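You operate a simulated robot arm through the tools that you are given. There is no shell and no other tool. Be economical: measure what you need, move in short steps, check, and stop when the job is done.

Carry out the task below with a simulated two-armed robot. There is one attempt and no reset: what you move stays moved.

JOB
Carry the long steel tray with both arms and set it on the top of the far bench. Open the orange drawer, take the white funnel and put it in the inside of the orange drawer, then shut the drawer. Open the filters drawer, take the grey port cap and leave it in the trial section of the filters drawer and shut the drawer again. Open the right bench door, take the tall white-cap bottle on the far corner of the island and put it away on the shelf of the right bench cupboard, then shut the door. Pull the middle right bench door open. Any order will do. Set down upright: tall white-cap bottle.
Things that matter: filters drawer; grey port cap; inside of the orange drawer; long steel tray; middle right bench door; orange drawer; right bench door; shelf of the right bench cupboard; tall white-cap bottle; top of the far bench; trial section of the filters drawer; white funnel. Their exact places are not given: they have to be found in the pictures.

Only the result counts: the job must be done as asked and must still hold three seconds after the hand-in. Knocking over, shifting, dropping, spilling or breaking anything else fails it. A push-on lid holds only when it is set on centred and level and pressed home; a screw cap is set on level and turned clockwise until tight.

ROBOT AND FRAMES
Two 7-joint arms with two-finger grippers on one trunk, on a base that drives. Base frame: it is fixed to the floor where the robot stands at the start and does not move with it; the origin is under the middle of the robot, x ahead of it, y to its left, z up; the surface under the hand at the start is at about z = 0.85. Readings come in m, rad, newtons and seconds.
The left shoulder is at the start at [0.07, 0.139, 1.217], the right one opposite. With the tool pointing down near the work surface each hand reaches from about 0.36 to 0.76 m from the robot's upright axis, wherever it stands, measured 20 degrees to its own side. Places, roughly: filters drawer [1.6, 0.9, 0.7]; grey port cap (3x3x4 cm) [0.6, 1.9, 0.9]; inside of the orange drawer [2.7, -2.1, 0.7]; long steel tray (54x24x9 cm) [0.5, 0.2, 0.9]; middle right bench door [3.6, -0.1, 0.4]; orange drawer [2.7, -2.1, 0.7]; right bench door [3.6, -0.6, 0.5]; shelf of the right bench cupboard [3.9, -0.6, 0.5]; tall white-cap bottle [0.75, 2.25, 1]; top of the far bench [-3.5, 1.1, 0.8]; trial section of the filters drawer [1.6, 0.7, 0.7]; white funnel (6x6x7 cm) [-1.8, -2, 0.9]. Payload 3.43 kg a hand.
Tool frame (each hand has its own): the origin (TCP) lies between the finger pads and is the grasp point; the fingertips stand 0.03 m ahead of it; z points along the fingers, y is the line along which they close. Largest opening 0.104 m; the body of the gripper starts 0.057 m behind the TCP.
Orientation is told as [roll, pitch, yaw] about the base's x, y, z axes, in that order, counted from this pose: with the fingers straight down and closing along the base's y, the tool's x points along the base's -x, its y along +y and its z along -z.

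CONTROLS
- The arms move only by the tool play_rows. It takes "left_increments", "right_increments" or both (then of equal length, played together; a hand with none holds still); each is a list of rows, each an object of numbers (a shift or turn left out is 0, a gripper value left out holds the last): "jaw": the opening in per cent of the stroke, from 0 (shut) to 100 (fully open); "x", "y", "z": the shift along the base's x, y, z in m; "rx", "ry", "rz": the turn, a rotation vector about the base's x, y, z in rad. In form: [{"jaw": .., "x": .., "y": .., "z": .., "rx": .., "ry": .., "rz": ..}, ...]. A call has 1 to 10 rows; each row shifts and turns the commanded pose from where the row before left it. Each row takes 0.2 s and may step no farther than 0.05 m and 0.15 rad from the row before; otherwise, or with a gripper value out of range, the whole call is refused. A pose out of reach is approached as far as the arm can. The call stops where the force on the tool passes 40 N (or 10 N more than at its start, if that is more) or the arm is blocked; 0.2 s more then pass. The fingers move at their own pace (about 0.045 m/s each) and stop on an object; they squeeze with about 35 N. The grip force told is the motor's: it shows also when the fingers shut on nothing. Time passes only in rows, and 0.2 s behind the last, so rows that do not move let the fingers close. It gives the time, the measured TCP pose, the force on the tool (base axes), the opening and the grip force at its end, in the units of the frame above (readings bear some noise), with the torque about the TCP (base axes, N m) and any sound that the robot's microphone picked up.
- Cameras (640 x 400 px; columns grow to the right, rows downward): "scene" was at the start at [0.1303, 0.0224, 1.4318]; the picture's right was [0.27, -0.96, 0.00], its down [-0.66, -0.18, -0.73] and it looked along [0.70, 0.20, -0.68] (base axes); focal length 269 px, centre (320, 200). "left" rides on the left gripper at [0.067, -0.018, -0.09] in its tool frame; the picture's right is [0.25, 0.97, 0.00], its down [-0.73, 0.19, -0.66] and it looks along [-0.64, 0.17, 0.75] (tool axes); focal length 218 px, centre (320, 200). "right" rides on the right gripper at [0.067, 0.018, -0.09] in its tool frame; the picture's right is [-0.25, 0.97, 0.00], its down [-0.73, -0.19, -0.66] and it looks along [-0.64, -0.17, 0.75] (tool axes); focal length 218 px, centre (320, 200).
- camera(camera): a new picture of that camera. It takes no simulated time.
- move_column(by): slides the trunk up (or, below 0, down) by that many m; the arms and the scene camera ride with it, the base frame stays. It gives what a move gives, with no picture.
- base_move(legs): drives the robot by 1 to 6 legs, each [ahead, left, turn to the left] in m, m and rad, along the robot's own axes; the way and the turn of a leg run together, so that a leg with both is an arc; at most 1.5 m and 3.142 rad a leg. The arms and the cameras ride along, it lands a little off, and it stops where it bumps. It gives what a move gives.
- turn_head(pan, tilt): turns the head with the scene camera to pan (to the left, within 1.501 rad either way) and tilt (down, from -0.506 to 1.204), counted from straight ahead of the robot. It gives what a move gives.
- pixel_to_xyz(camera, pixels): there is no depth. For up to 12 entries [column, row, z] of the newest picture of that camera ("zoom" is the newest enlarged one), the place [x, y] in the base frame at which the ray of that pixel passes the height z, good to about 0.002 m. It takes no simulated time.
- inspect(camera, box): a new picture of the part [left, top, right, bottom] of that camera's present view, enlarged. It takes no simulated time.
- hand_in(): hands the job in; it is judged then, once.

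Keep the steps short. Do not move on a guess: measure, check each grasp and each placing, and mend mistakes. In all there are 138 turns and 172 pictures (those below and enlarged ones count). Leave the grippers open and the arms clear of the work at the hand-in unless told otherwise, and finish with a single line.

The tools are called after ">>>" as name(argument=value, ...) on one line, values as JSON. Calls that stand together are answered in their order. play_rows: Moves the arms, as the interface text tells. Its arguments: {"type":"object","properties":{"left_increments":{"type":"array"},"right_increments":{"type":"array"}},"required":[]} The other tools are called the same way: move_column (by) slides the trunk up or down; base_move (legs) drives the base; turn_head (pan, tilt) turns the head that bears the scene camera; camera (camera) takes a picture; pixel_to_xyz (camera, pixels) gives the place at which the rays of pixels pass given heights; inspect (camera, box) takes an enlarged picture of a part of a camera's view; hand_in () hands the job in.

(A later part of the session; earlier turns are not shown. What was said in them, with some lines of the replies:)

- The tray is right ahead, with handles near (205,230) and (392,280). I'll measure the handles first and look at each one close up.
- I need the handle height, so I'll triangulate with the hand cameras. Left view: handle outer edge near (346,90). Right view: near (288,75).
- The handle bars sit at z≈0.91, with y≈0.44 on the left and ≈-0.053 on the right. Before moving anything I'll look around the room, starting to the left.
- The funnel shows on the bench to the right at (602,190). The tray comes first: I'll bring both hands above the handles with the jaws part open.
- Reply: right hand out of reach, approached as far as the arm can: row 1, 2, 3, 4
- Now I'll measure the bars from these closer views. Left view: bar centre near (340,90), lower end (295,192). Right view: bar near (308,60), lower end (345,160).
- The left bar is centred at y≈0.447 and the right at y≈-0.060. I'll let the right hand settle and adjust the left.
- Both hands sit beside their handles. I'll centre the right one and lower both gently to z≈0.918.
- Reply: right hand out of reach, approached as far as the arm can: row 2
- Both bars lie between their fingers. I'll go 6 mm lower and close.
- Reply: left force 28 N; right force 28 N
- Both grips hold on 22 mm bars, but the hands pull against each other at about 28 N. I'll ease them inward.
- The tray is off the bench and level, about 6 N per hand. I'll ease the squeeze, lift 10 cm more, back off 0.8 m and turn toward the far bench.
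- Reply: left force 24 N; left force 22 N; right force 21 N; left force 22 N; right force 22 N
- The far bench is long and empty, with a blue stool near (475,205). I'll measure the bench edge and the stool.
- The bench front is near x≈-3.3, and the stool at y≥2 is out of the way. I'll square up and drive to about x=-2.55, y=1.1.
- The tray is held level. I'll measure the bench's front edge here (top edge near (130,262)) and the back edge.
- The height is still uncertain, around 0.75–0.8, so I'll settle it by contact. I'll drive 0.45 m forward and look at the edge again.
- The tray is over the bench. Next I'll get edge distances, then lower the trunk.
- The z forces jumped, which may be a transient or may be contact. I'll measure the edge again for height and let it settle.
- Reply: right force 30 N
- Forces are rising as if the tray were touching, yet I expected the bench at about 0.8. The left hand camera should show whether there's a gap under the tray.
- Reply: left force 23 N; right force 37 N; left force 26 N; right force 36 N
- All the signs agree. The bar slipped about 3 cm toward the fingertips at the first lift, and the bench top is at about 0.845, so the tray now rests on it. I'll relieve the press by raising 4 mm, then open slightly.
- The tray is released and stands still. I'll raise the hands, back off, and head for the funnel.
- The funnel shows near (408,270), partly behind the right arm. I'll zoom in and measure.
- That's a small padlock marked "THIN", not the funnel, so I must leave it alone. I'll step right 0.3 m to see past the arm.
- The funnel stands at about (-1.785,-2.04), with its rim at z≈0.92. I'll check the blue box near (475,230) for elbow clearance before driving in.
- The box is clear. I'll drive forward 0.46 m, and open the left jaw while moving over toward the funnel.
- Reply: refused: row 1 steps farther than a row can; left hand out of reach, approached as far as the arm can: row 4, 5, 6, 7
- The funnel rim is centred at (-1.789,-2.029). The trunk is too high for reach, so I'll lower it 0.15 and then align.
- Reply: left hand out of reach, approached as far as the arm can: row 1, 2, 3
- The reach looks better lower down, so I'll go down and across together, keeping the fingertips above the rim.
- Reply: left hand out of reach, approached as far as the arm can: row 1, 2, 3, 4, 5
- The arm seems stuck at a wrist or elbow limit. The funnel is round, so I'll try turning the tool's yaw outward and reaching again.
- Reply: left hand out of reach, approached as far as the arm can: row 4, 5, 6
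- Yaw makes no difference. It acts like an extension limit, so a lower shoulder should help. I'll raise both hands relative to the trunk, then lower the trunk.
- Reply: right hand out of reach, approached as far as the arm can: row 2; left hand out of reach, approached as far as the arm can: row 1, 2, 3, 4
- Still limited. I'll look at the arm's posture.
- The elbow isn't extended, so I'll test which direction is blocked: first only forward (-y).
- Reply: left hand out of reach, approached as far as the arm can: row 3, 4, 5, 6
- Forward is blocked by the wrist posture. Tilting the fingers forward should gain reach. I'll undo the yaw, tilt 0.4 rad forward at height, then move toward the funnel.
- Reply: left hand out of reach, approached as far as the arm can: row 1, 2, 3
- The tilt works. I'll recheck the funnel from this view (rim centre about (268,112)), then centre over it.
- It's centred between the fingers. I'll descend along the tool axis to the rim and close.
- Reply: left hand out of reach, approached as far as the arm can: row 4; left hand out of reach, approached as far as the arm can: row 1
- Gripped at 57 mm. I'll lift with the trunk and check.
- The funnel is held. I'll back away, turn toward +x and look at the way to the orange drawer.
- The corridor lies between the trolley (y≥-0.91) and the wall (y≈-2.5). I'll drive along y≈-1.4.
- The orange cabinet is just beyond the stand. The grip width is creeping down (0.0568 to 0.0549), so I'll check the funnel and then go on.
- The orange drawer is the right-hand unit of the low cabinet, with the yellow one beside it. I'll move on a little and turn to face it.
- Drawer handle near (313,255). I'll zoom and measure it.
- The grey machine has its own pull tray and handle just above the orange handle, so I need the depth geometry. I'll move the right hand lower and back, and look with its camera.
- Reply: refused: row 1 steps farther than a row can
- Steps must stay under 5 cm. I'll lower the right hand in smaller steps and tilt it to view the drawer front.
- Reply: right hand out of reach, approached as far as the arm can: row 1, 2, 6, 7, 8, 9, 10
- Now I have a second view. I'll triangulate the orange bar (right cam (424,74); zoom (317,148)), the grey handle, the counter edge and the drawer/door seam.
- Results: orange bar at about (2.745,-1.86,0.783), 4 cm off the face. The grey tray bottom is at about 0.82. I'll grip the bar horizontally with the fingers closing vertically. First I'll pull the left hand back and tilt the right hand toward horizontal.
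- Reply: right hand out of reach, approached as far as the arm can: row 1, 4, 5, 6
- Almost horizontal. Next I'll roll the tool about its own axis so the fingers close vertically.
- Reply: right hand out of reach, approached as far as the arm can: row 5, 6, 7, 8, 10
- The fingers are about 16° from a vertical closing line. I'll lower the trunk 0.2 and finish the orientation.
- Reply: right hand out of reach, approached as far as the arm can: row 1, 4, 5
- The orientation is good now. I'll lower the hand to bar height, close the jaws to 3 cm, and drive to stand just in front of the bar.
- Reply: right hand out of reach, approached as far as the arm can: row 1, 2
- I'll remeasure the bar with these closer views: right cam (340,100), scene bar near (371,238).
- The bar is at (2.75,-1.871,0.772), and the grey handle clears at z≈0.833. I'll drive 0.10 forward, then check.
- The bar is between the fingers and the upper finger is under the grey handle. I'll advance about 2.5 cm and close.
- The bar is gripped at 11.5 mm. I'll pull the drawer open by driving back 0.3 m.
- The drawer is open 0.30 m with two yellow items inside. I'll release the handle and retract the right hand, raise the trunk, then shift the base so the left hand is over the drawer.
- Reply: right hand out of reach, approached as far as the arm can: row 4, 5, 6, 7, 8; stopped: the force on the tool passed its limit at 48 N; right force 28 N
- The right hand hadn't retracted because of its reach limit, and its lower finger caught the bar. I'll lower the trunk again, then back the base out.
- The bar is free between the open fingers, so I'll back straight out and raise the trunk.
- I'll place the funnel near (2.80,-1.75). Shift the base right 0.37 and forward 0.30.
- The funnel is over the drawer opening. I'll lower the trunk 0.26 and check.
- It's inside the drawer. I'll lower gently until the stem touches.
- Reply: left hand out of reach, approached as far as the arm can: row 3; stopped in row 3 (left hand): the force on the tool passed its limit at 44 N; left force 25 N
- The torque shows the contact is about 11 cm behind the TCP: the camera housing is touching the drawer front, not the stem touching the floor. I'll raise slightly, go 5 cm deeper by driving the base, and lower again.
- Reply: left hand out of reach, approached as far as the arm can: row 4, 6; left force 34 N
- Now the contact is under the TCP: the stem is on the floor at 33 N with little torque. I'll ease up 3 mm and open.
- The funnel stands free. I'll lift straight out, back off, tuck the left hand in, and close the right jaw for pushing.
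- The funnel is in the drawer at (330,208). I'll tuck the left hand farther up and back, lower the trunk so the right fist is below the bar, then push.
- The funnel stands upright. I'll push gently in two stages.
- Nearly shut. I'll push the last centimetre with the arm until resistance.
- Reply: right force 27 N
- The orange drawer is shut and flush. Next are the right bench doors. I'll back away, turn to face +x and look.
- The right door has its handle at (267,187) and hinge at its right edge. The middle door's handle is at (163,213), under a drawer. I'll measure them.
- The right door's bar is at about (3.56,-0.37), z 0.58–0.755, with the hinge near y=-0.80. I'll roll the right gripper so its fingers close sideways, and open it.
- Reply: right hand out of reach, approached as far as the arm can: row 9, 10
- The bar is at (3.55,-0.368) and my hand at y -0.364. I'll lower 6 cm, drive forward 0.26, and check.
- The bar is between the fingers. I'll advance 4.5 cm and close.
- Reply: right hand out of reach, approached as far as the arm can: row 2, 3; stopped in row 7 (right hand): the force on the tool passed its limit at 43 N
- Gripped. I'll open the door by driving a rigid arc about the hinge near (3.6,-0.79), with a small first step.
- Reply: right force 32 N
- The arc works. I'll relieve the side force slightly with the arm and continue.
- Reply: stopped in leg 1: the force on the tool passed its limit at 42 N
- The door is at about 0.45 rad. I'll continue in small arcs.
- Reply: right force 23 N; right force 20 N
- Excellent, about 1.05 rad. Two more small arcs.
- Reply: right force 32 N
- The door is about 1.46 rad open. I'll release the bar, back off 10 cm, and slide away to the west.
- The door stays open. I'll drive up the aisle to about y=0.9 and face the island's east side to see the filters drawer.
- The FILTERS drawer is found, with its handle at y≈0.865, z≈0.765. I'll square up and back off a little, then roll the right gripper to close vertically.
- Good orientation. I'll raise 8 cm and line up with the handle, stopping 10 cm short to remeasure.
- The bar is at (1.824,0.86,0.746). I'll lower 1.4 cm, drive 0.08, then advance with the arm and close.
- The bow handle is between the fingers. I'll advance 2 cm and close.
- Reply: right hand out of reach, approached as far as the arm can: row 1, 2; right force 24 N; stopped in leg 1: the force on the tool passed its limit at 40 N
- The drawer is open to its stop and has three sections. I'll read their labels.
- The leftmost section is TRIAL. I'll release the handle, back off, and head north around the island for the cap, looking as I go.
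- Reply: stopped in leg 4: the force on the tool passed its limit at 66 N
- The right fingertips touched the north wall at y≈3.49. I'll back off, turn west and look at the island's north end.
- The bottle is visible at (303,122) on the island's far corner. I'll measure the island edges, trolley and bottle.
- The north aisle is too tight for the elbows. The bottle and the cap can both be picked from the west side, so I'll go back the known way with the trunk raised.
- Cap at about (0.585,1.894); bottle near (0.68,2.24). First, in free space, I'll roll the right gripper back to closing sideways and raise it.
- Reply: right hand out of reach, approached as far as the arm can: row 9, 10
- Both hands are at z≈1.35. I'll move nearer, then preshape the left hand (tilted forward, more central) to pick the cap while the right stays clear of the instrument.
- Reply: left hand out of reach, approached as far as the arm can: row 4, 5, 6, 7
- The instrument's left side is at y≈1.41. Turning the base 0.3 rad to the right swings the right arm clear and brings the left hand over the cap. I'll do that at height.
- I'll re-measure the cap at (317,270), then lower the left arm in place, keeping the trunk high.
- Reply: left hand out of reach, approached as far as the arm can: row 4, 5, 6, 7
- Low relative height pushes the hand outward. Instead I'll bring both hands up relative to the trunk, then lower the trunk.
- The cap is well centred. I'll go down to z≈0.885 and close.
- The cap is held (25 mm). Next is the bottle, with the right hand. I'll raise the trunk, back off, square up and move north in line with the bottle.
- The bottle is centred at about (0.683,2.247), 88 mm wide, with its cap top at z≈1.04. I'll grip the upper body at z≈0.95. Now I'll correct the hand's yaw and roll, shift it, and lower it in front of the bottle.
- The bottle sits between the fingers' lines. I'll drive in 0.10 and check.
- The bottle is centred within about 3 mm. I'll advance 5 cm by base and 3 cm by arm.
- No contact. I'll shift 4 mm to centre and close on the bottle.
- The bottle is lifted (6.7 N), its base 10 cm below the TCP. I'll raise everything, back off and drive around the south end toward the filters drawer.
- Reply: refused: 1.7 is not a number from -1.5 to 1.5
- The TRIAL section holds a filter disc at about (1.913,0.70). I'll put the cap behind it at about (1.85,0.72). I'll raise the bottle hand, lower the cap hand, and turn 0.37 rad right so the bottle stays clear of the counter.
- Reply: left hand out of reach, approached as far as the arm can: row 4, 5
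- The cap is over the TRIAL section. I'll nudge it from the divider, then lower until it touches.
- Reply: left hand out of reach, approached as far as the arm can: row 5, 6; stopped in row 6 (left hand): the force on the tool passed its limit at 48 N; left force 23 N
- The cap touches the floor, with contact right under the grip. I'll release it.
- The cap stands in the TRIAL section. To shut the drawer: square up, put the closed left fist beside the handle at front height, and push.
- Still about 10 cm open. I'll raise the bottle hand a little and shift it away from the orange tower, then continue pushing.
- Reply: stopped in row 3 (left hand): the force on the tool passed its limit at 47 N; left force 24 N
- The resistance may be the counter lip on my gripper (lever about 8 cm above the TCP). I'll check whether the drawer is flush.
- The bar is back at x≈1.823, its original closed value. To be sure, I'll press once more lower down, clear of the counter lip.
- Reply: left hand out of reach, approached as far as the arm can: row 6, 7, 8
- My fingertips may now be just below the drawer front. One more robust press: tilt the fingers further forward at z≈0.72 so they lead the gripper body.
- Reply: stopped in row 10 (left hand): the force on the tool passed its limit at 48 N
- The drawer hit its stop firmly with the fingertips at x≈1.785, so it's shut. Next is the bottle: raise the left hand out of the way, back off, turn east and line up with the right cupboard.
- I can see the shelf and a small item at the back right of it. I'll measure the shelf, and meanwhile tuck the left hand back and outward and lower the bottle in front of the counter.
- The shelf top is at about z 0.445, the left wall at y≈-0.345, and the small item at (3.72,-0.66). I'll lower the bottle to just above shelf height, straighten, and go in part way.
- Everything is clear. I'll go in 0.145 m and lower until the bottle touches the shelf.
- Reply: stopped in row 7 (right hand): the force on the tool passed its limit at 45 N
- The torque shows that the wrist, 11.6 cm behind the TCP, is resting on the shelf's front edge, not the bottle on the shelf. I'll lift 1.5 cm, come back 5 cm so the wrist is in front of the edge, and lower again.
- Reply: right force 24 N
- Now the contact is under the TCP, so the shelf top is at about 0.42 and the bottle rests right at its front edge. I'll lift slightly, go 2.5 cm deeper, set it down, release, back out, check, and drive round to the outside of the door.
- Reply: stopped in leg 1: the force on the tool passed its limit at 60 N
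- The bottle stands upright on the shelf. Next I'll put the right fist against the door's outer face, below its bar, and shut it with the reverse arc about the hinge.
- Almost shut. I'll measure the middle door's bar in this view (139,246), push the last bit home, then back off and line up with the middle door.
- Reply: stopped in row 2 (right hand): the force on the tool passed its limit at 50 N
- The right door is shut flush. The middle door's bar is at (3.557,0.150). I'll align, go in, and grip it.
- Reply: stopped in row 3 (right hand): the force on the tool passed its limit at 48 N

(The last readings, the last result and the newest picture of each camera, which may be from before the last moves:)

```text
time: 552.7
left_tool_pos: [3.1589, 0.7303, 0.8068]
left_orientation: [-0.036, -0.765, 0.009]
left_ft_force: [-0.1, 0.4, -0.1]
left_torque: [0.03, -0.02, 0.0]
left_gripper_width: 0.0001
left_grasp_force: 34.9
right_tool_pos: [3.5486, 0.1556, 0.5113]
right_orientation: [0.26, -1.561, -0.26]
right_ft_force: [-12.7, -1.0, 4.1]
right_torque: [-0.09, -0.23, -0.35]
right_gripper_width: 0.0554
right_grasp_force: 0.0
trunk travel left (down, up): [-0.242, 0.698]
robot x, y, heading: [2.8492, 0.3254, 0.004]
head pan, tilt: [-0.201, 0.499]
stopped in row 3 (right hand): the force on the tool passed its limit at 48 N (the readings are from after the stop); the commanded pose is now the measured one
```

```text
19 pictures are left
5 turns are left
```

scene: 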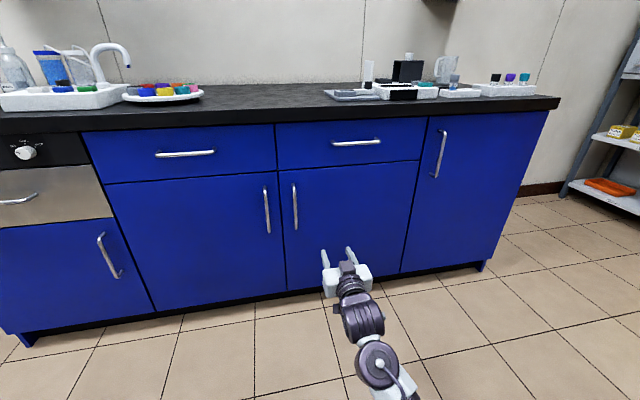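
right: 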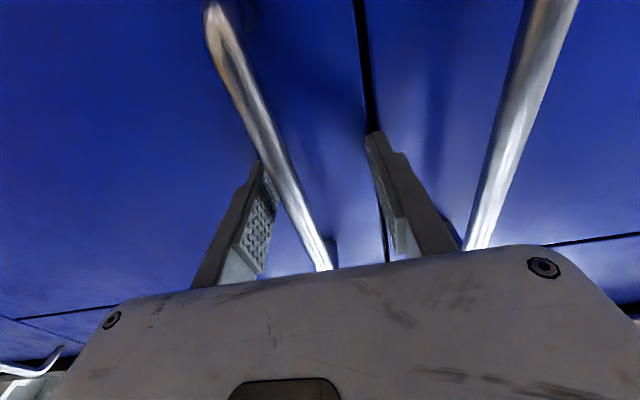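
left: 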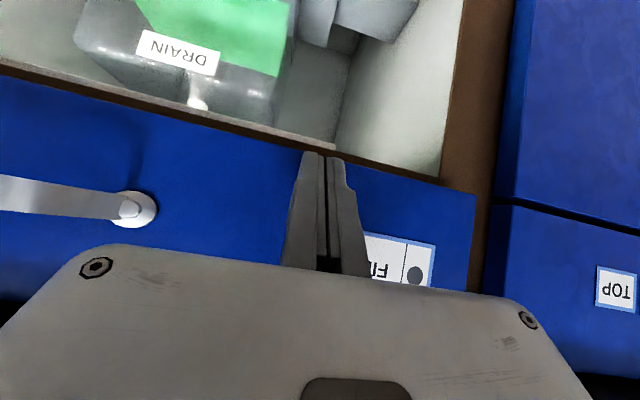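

The bar is between the fingers and the tips just touch the face. I'll back 4 mm, close, and swing the door open with the same small arcs about its hinge (3.6,-0.325).

>>> play_rows(right_increments=[{"x": -0.004}, {"jaw": 0}, {}, {}, {}, {}])

>>> base_move(legs=[[-0.13, -0.15, 0.2]])

>>> base_move(legs=[[-0.13, -0.15, 0.2]])

>>> base_move(legs=[[-0.13, -0.15, 0.2]])

>>> base_move(legs=[[-0.13, -0.15, 0.2]])

>>> base_move(legs=[[-0.13, -0.15, 0.2]])

>>> base_move(legs=[[-0.13, -0.15, 0.2]])

>>> camera(camera="scene")

>>> camera(camera="right")

```text
time: 553.9
left_tool_pos: [3.164, 0.7291, 0.8062]
left_orientation: [-0.038, -0.763, 0.006]
left_ft_force: [-0.1, 0.4, 0.2]
left_torque: [-0.02, 0.04, -0.02]
left_gripper_width: 0.0001
left_grasp_force: 34.5
right_tool_pos: [3.5458, 0.1426, 0.5088]
right_orientation: [0.326, -1.555, -0.354]
right_ft_force: [1.7, -4.6, -1.5]
right_torque: [-0.21, -0.22, 0.04]
right_gripper_width: 0.0115
right_grasp_force: 35.3
trunk travel left (down, up): [-0.242, 0.698]
robot x, y, heading: [2.8494, 0.3269, 0.001]
head pan, tilt: [-0.201, 0.499]
stopped in row 5 (right hand): the force on the tool passed its limit at 43 N (the readings are from after the stop); the commanded pose is now the measured one
```

```text
time: 555.5
left_tool_pos: [2.9629, 0.6225, 0.8077]
left_orientation: [-0.037, -0.764, 0.202]
left_ft_force: [-0.7, -0.6, 1.1]
left_torque: [0.01, 0.01, 0.03]
left_gripper_width: 0.0001
left_grasp_force: 34.4
right_tool_pos: [3.4532, 0.1243, 0.509]
right_orientation: [0.447, -1.556, -0.276]
right_ft_force: [5.1, -15.1, -2.2]
right_torque: [-0.45, 0.35, 0.1]
right_gripper_width: 0.0115
right_grasp_force: 45.0
trunk travel left (down, up): [-0.242, 0.698]
robot x, y, heading: [2.7362, 0.166, 0.204]
head pan, tilt: [-0.201, 0.499]
```

```text
time: 557.1
left_tool_pos: [2.7896, 0.4797, 0.8057]
left_orientation: [-0.037, -0.764, 0.403]
left_ft_force: [0.1, 0.1, 0.5]
left_torque: [0.01, 0.04, 0.0]
left_gripper_width: 0.0001
left_grasp_force: 34.4
right_tool_pos: [3.3706, 0.0894, 0.5099]
right_orientation: [0.317, -1.554, 0.059]
right_ft_force: [-3.8, 6.9, -4.0]
right_torque: [-0.28, -0.01, -0.07]
right_gripper_width: 0.0117
right_grasp_force: 44.5
trunk travel left (down, up): [-0.242, 0.698]
robot x, y, heading: [2.6596, -0.0159, 0.402]
head pan, tilt: [-0.201, 0.499]
```

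```text
time: 558.7
left_tool_pos: [2.6466, 0.3032, 0.8071]
left_orientation: [-0.039, -0.765, 0.605]
left_ft_force: [-0.3, -0.6, 0.2]
left_torque: [0.01, 0.01, -0.02]
left_gripper_width: 0.0001
left_grasp_force: 34.4
right_tool_pos: [3.2919, 0.0365, 0.5096]
right_orientation: [0.223, -1.557, 0.356]
right_ft_force: [-13.7, 14.8, -4.1]
right_torque: [0.03, -0.3, -0.21]
right_gripper_width: 0.0117
right_grasp_force: 44.6
trunk travel left (down, up): [-0.242, 0.698]
robot x, y, heading: [2.6162, -0.208, 0.597]
head pan, tilt: [-0.201, 0.499]
```

```text
time: 560.3
left_tool_pos: [2.5437, 0.0997, 0.8073]
left_orientation: [-0.038, -0.764, 0.806]
left_ft_force: [0.3, 0.5, 0.1]
left_torque: [0.01, -0.03, 0.01]
left_gripper_width: 0.0001
left_grasp_force: 34.6
right_tool_pos: [3.2271, -0.0305, 0.5089]
right_orientation: [0.222, -1.556, 0.565]
right_ft_force: [-12.9, 10.2, -1.5]
right_torque: [0.05, -0.23, -0.12]
right_gripper_width: 0.0117
right_grasp_force: 44.7
trunk travel left (down, up): [-0.242, 0.698]
robot x, y, heading: [2.6139, -0.4063, 0.803]
head pan, tilt: [-0.201, 0.499]
```

```text
time: 561.9
left_tool_pos: [2.4819, -0.1176, 0.808]
left_orientation: [-0.037, -0.764, 1.005]
left_ft_force: [-0.3, -0.5, -0.2]
left_torque: [0.01, 0.03, 0.01]
left_gripper_width: 0.0
left_grasp_force: 34.8
right_tool_pos: [3.1774, -0.1089, 0.5102]
right_orientation: [0.368, -1.554, 0.618]
right_ft_force: [11.5, -5.0, 2.5]
right_torque: [-0.38, -0.13, 0.08]
right_gripper_width: 0.0115
right_grasp_force: 45.0
trunk travel left (down, up): [-0.242, 0.698]
robot x, y, heading: [2.6502, -0.5949, 1.006]
head pan, tilt: [-0.201, 0.499]
```

```text
time: 563.4
left_tool_pos: [2.463, -0.3435, 0.8075]
left_orientation: [-0.037, -0.764, 1.205]
left_ft_force: [-0.2, 0.6, -0.3]
left_torque: [-0.03, 0.0, 0.0]
left_gripper_width: 0.0001
left_grasp_force: 34.9
right_tool_pos: [3.1451, -0.1971, 0.5093]
right_orientation: [0.332, -1.556, 0.851]
right_ft_force: [3.4, -0.8, -0.3]
right_torque: [-0.18, -0.21, 0.04]
right_gripper_width: 0.0114
right_grasp_force: 44.9
trunk travel left (down, up): [-0.242, 0.698]
robot x, y, heading: [2.7258, -0.7818, 1.203]
head pan, tilt: [-0.201, 0.499]
```

```text
18 pictures are left
```

scene: 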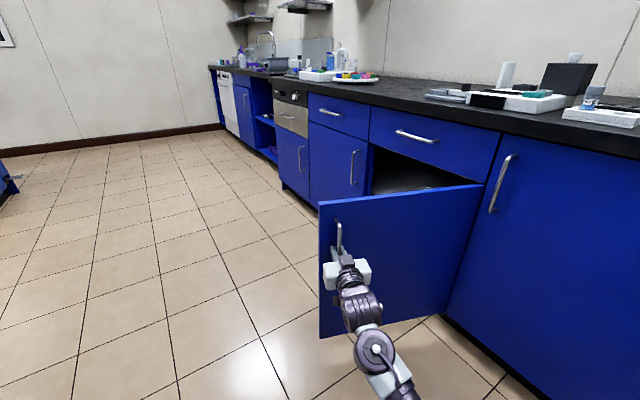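

```text
17 pictures are left
4 turns are left
```

right: 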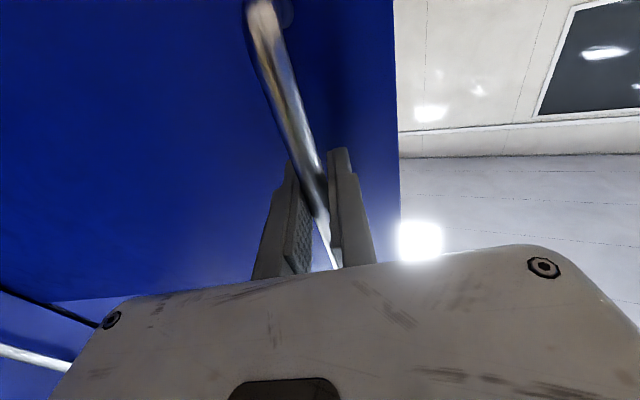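

The middle door is 1.2 rad open. I'll add a last small arc, release, back out, move clear, open the left gripper and check.

>>> base_move(legs=[[-0.13, -0.15, 0.2]])

>>> play_rows(right_increments=[{"jaw": 60}, {}, {}, {}])

>>> base_move(legs=[[-0.13, 0, 0], [0, 0.45, 0]])

>>> play_rows(left_increments=[{"jaw": 100}, {}, {}, {}, {}, {}], right_increments=[{"jaw": 100}, {}, {}, {}, {}, {}])

>>> turn_head(pan=-0.4, tilt=0.45)

>>> camera(camera="scene")

```text
time: 565.0
left_tool_pos: [2.4899, -0.5694, 0.8077]
left_orientation: [-0.036, -0.765, 1.408]
left_ft_force: [0.5, 0.5, -0.1]
left_torque: [0.0, -0.02, 0.02]
left_gripper_width: 0.0
left_grasp_force: 34.8
right_tool_pos: [3.1304, -0.2906, 0.5096]
right_orientation: [0.378, -1.554, 1.004]
right_ft_force: [10.4, -1.1, 0.2]
right_torque: [-0.34, -0.28, 0.07]
right_gripper_width: 0.0113
right_grasp_force: 44.9
trunk travel left (down, up): [-0.242, 0.698]
robot x, y, heading: [2.8335, -0.9442, 1.405]
head pan, tilt: [-0.201, 0.499]
```

```text
time: 566.0
left_tool_pos: [2.4907, -0.5697, 0.8068]
left_orientation: [-0.037, -0.764, 1.406]
left_ft_force: [0.2, -0.6, -0.8]
left_torque: [-0.02, 0.0, 0.0]
left_gripper_width: 0.0
left_grasp_force: 34.3
right_tool_pos: [3.1307, -0.2909, 0.5095]
right_orientation: [0.316, -1.554, 1.066]
right_ft_force: [0.0, -0.2, -0.9]
right_torque: [-0.01, -0.05, -0.01]
right_gripper_width: 0.0624
right_grasp_force: 0.0
trunk travel left (down, up): [-0.242, 0.698]
robot x, y, heading: [2.8338, -0.9477, 1.404]
head pan, tilt: [-0.201, 0.499]
```

```text
time: 569.6
left_tool_pos: [2.0232, -0.6223, 0.8061]
left_orientation: [-0.038, -0.764, 1.406]
left_ft_force: [1.0, 0.4, -0.4]
left_torque: [0.04, 0.0, 0.01]
left_gripper_width: 0.0002
left_grasp_force: 34.7
right_tool_pos: [2.6641, -0.3428, 0.5085]
right_orientation: [0.299, -1.556, 1.082]
right_ft_force: [-1.1, 0.1, -0.4]
right_torque: [0.01, -0.01, -0.03]
right_gripper_width: 0.0623
right_grasp_force: 0.1
trunk travel left (down, up): [-0.242, 0.698]
robot x, y, heading: [2.3683, -0.9979, 1.407]
head pan, tilt: [-0.201, 0.499]
```

```text
time: 571.0
left_tool_pos: [2.0232, -0.6221, 0.806]
left_orientation: [-0.037, -0.765, 1.405]
left_ft_force: [0.6, 0.8, -1.2]
left_torque: [0.02, 0.02, 0.01]
left_gripper_width: 0.104
left_grasp_force: 0.0
right_tool_pos: [2.6651, -0.3427, 0.5087]
right_orientation: [0.314, -1.556, 1.064]
right_ft_force: [0.8, -1.1, 0.5]
right_torque: [-0.03, 0.02, -0.02]
right_gripper_width: 0.1041
right_grasp_force: 0.1
trunk travel left (down, up): [-0.242, 0.698]
robot x, y, heading: [2.3678, -1.0008, 1.402]
head pan, tilt: [-0.201, 0.499]
```

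```text
time: 571.8
left_tool_pos: [2.0244, -0.6208, 0.8081]
left_orientation: [-0.039, -0.766, 1.403]
left_ft_force: [-0.7, 0.7, -0.1]
left_torque: [0.0, 0.01, -0.03]
left_gripper_width: 0.104
left_grasp_force: 0.0
right_tool_pos: [2.6646, -0.3432, 0.5097]
right_orientation: [0.319, -1.556, 1.061]
right_ft_force: [-0.7, 0.7, 0.0]
right_torque: [0.04, -0.01, 0.01]
right_gripper_width: 0.1044
right_grasp_force: 0.1
trunk travel left (down, up): [-0.242, 0.698]
robot x, y, heading: [2.3692, -0.9921, 1.402]
head pan, tilt: [-0.4, 0.45]
```

```text
16 pictures are left
3 turns are left
```

scene: 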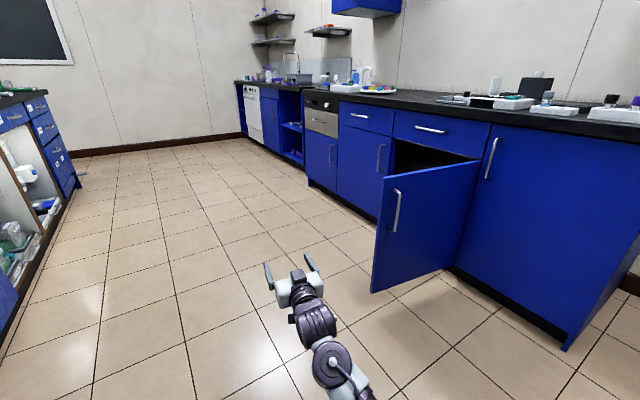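

The middle door stands open, the right door is shut, both grippers are open and the arms are clear, so I'm handing in.

>>> hand_in()

```text
The job is handed in.
```

All tasks were carried out and handed in: tray set on the far bench, funnel shut in the orange drawer, port cap shut in the trial section of the filters drawer, bottle upright on the right cupboard shelf with its door shut, and the middle right door left open.
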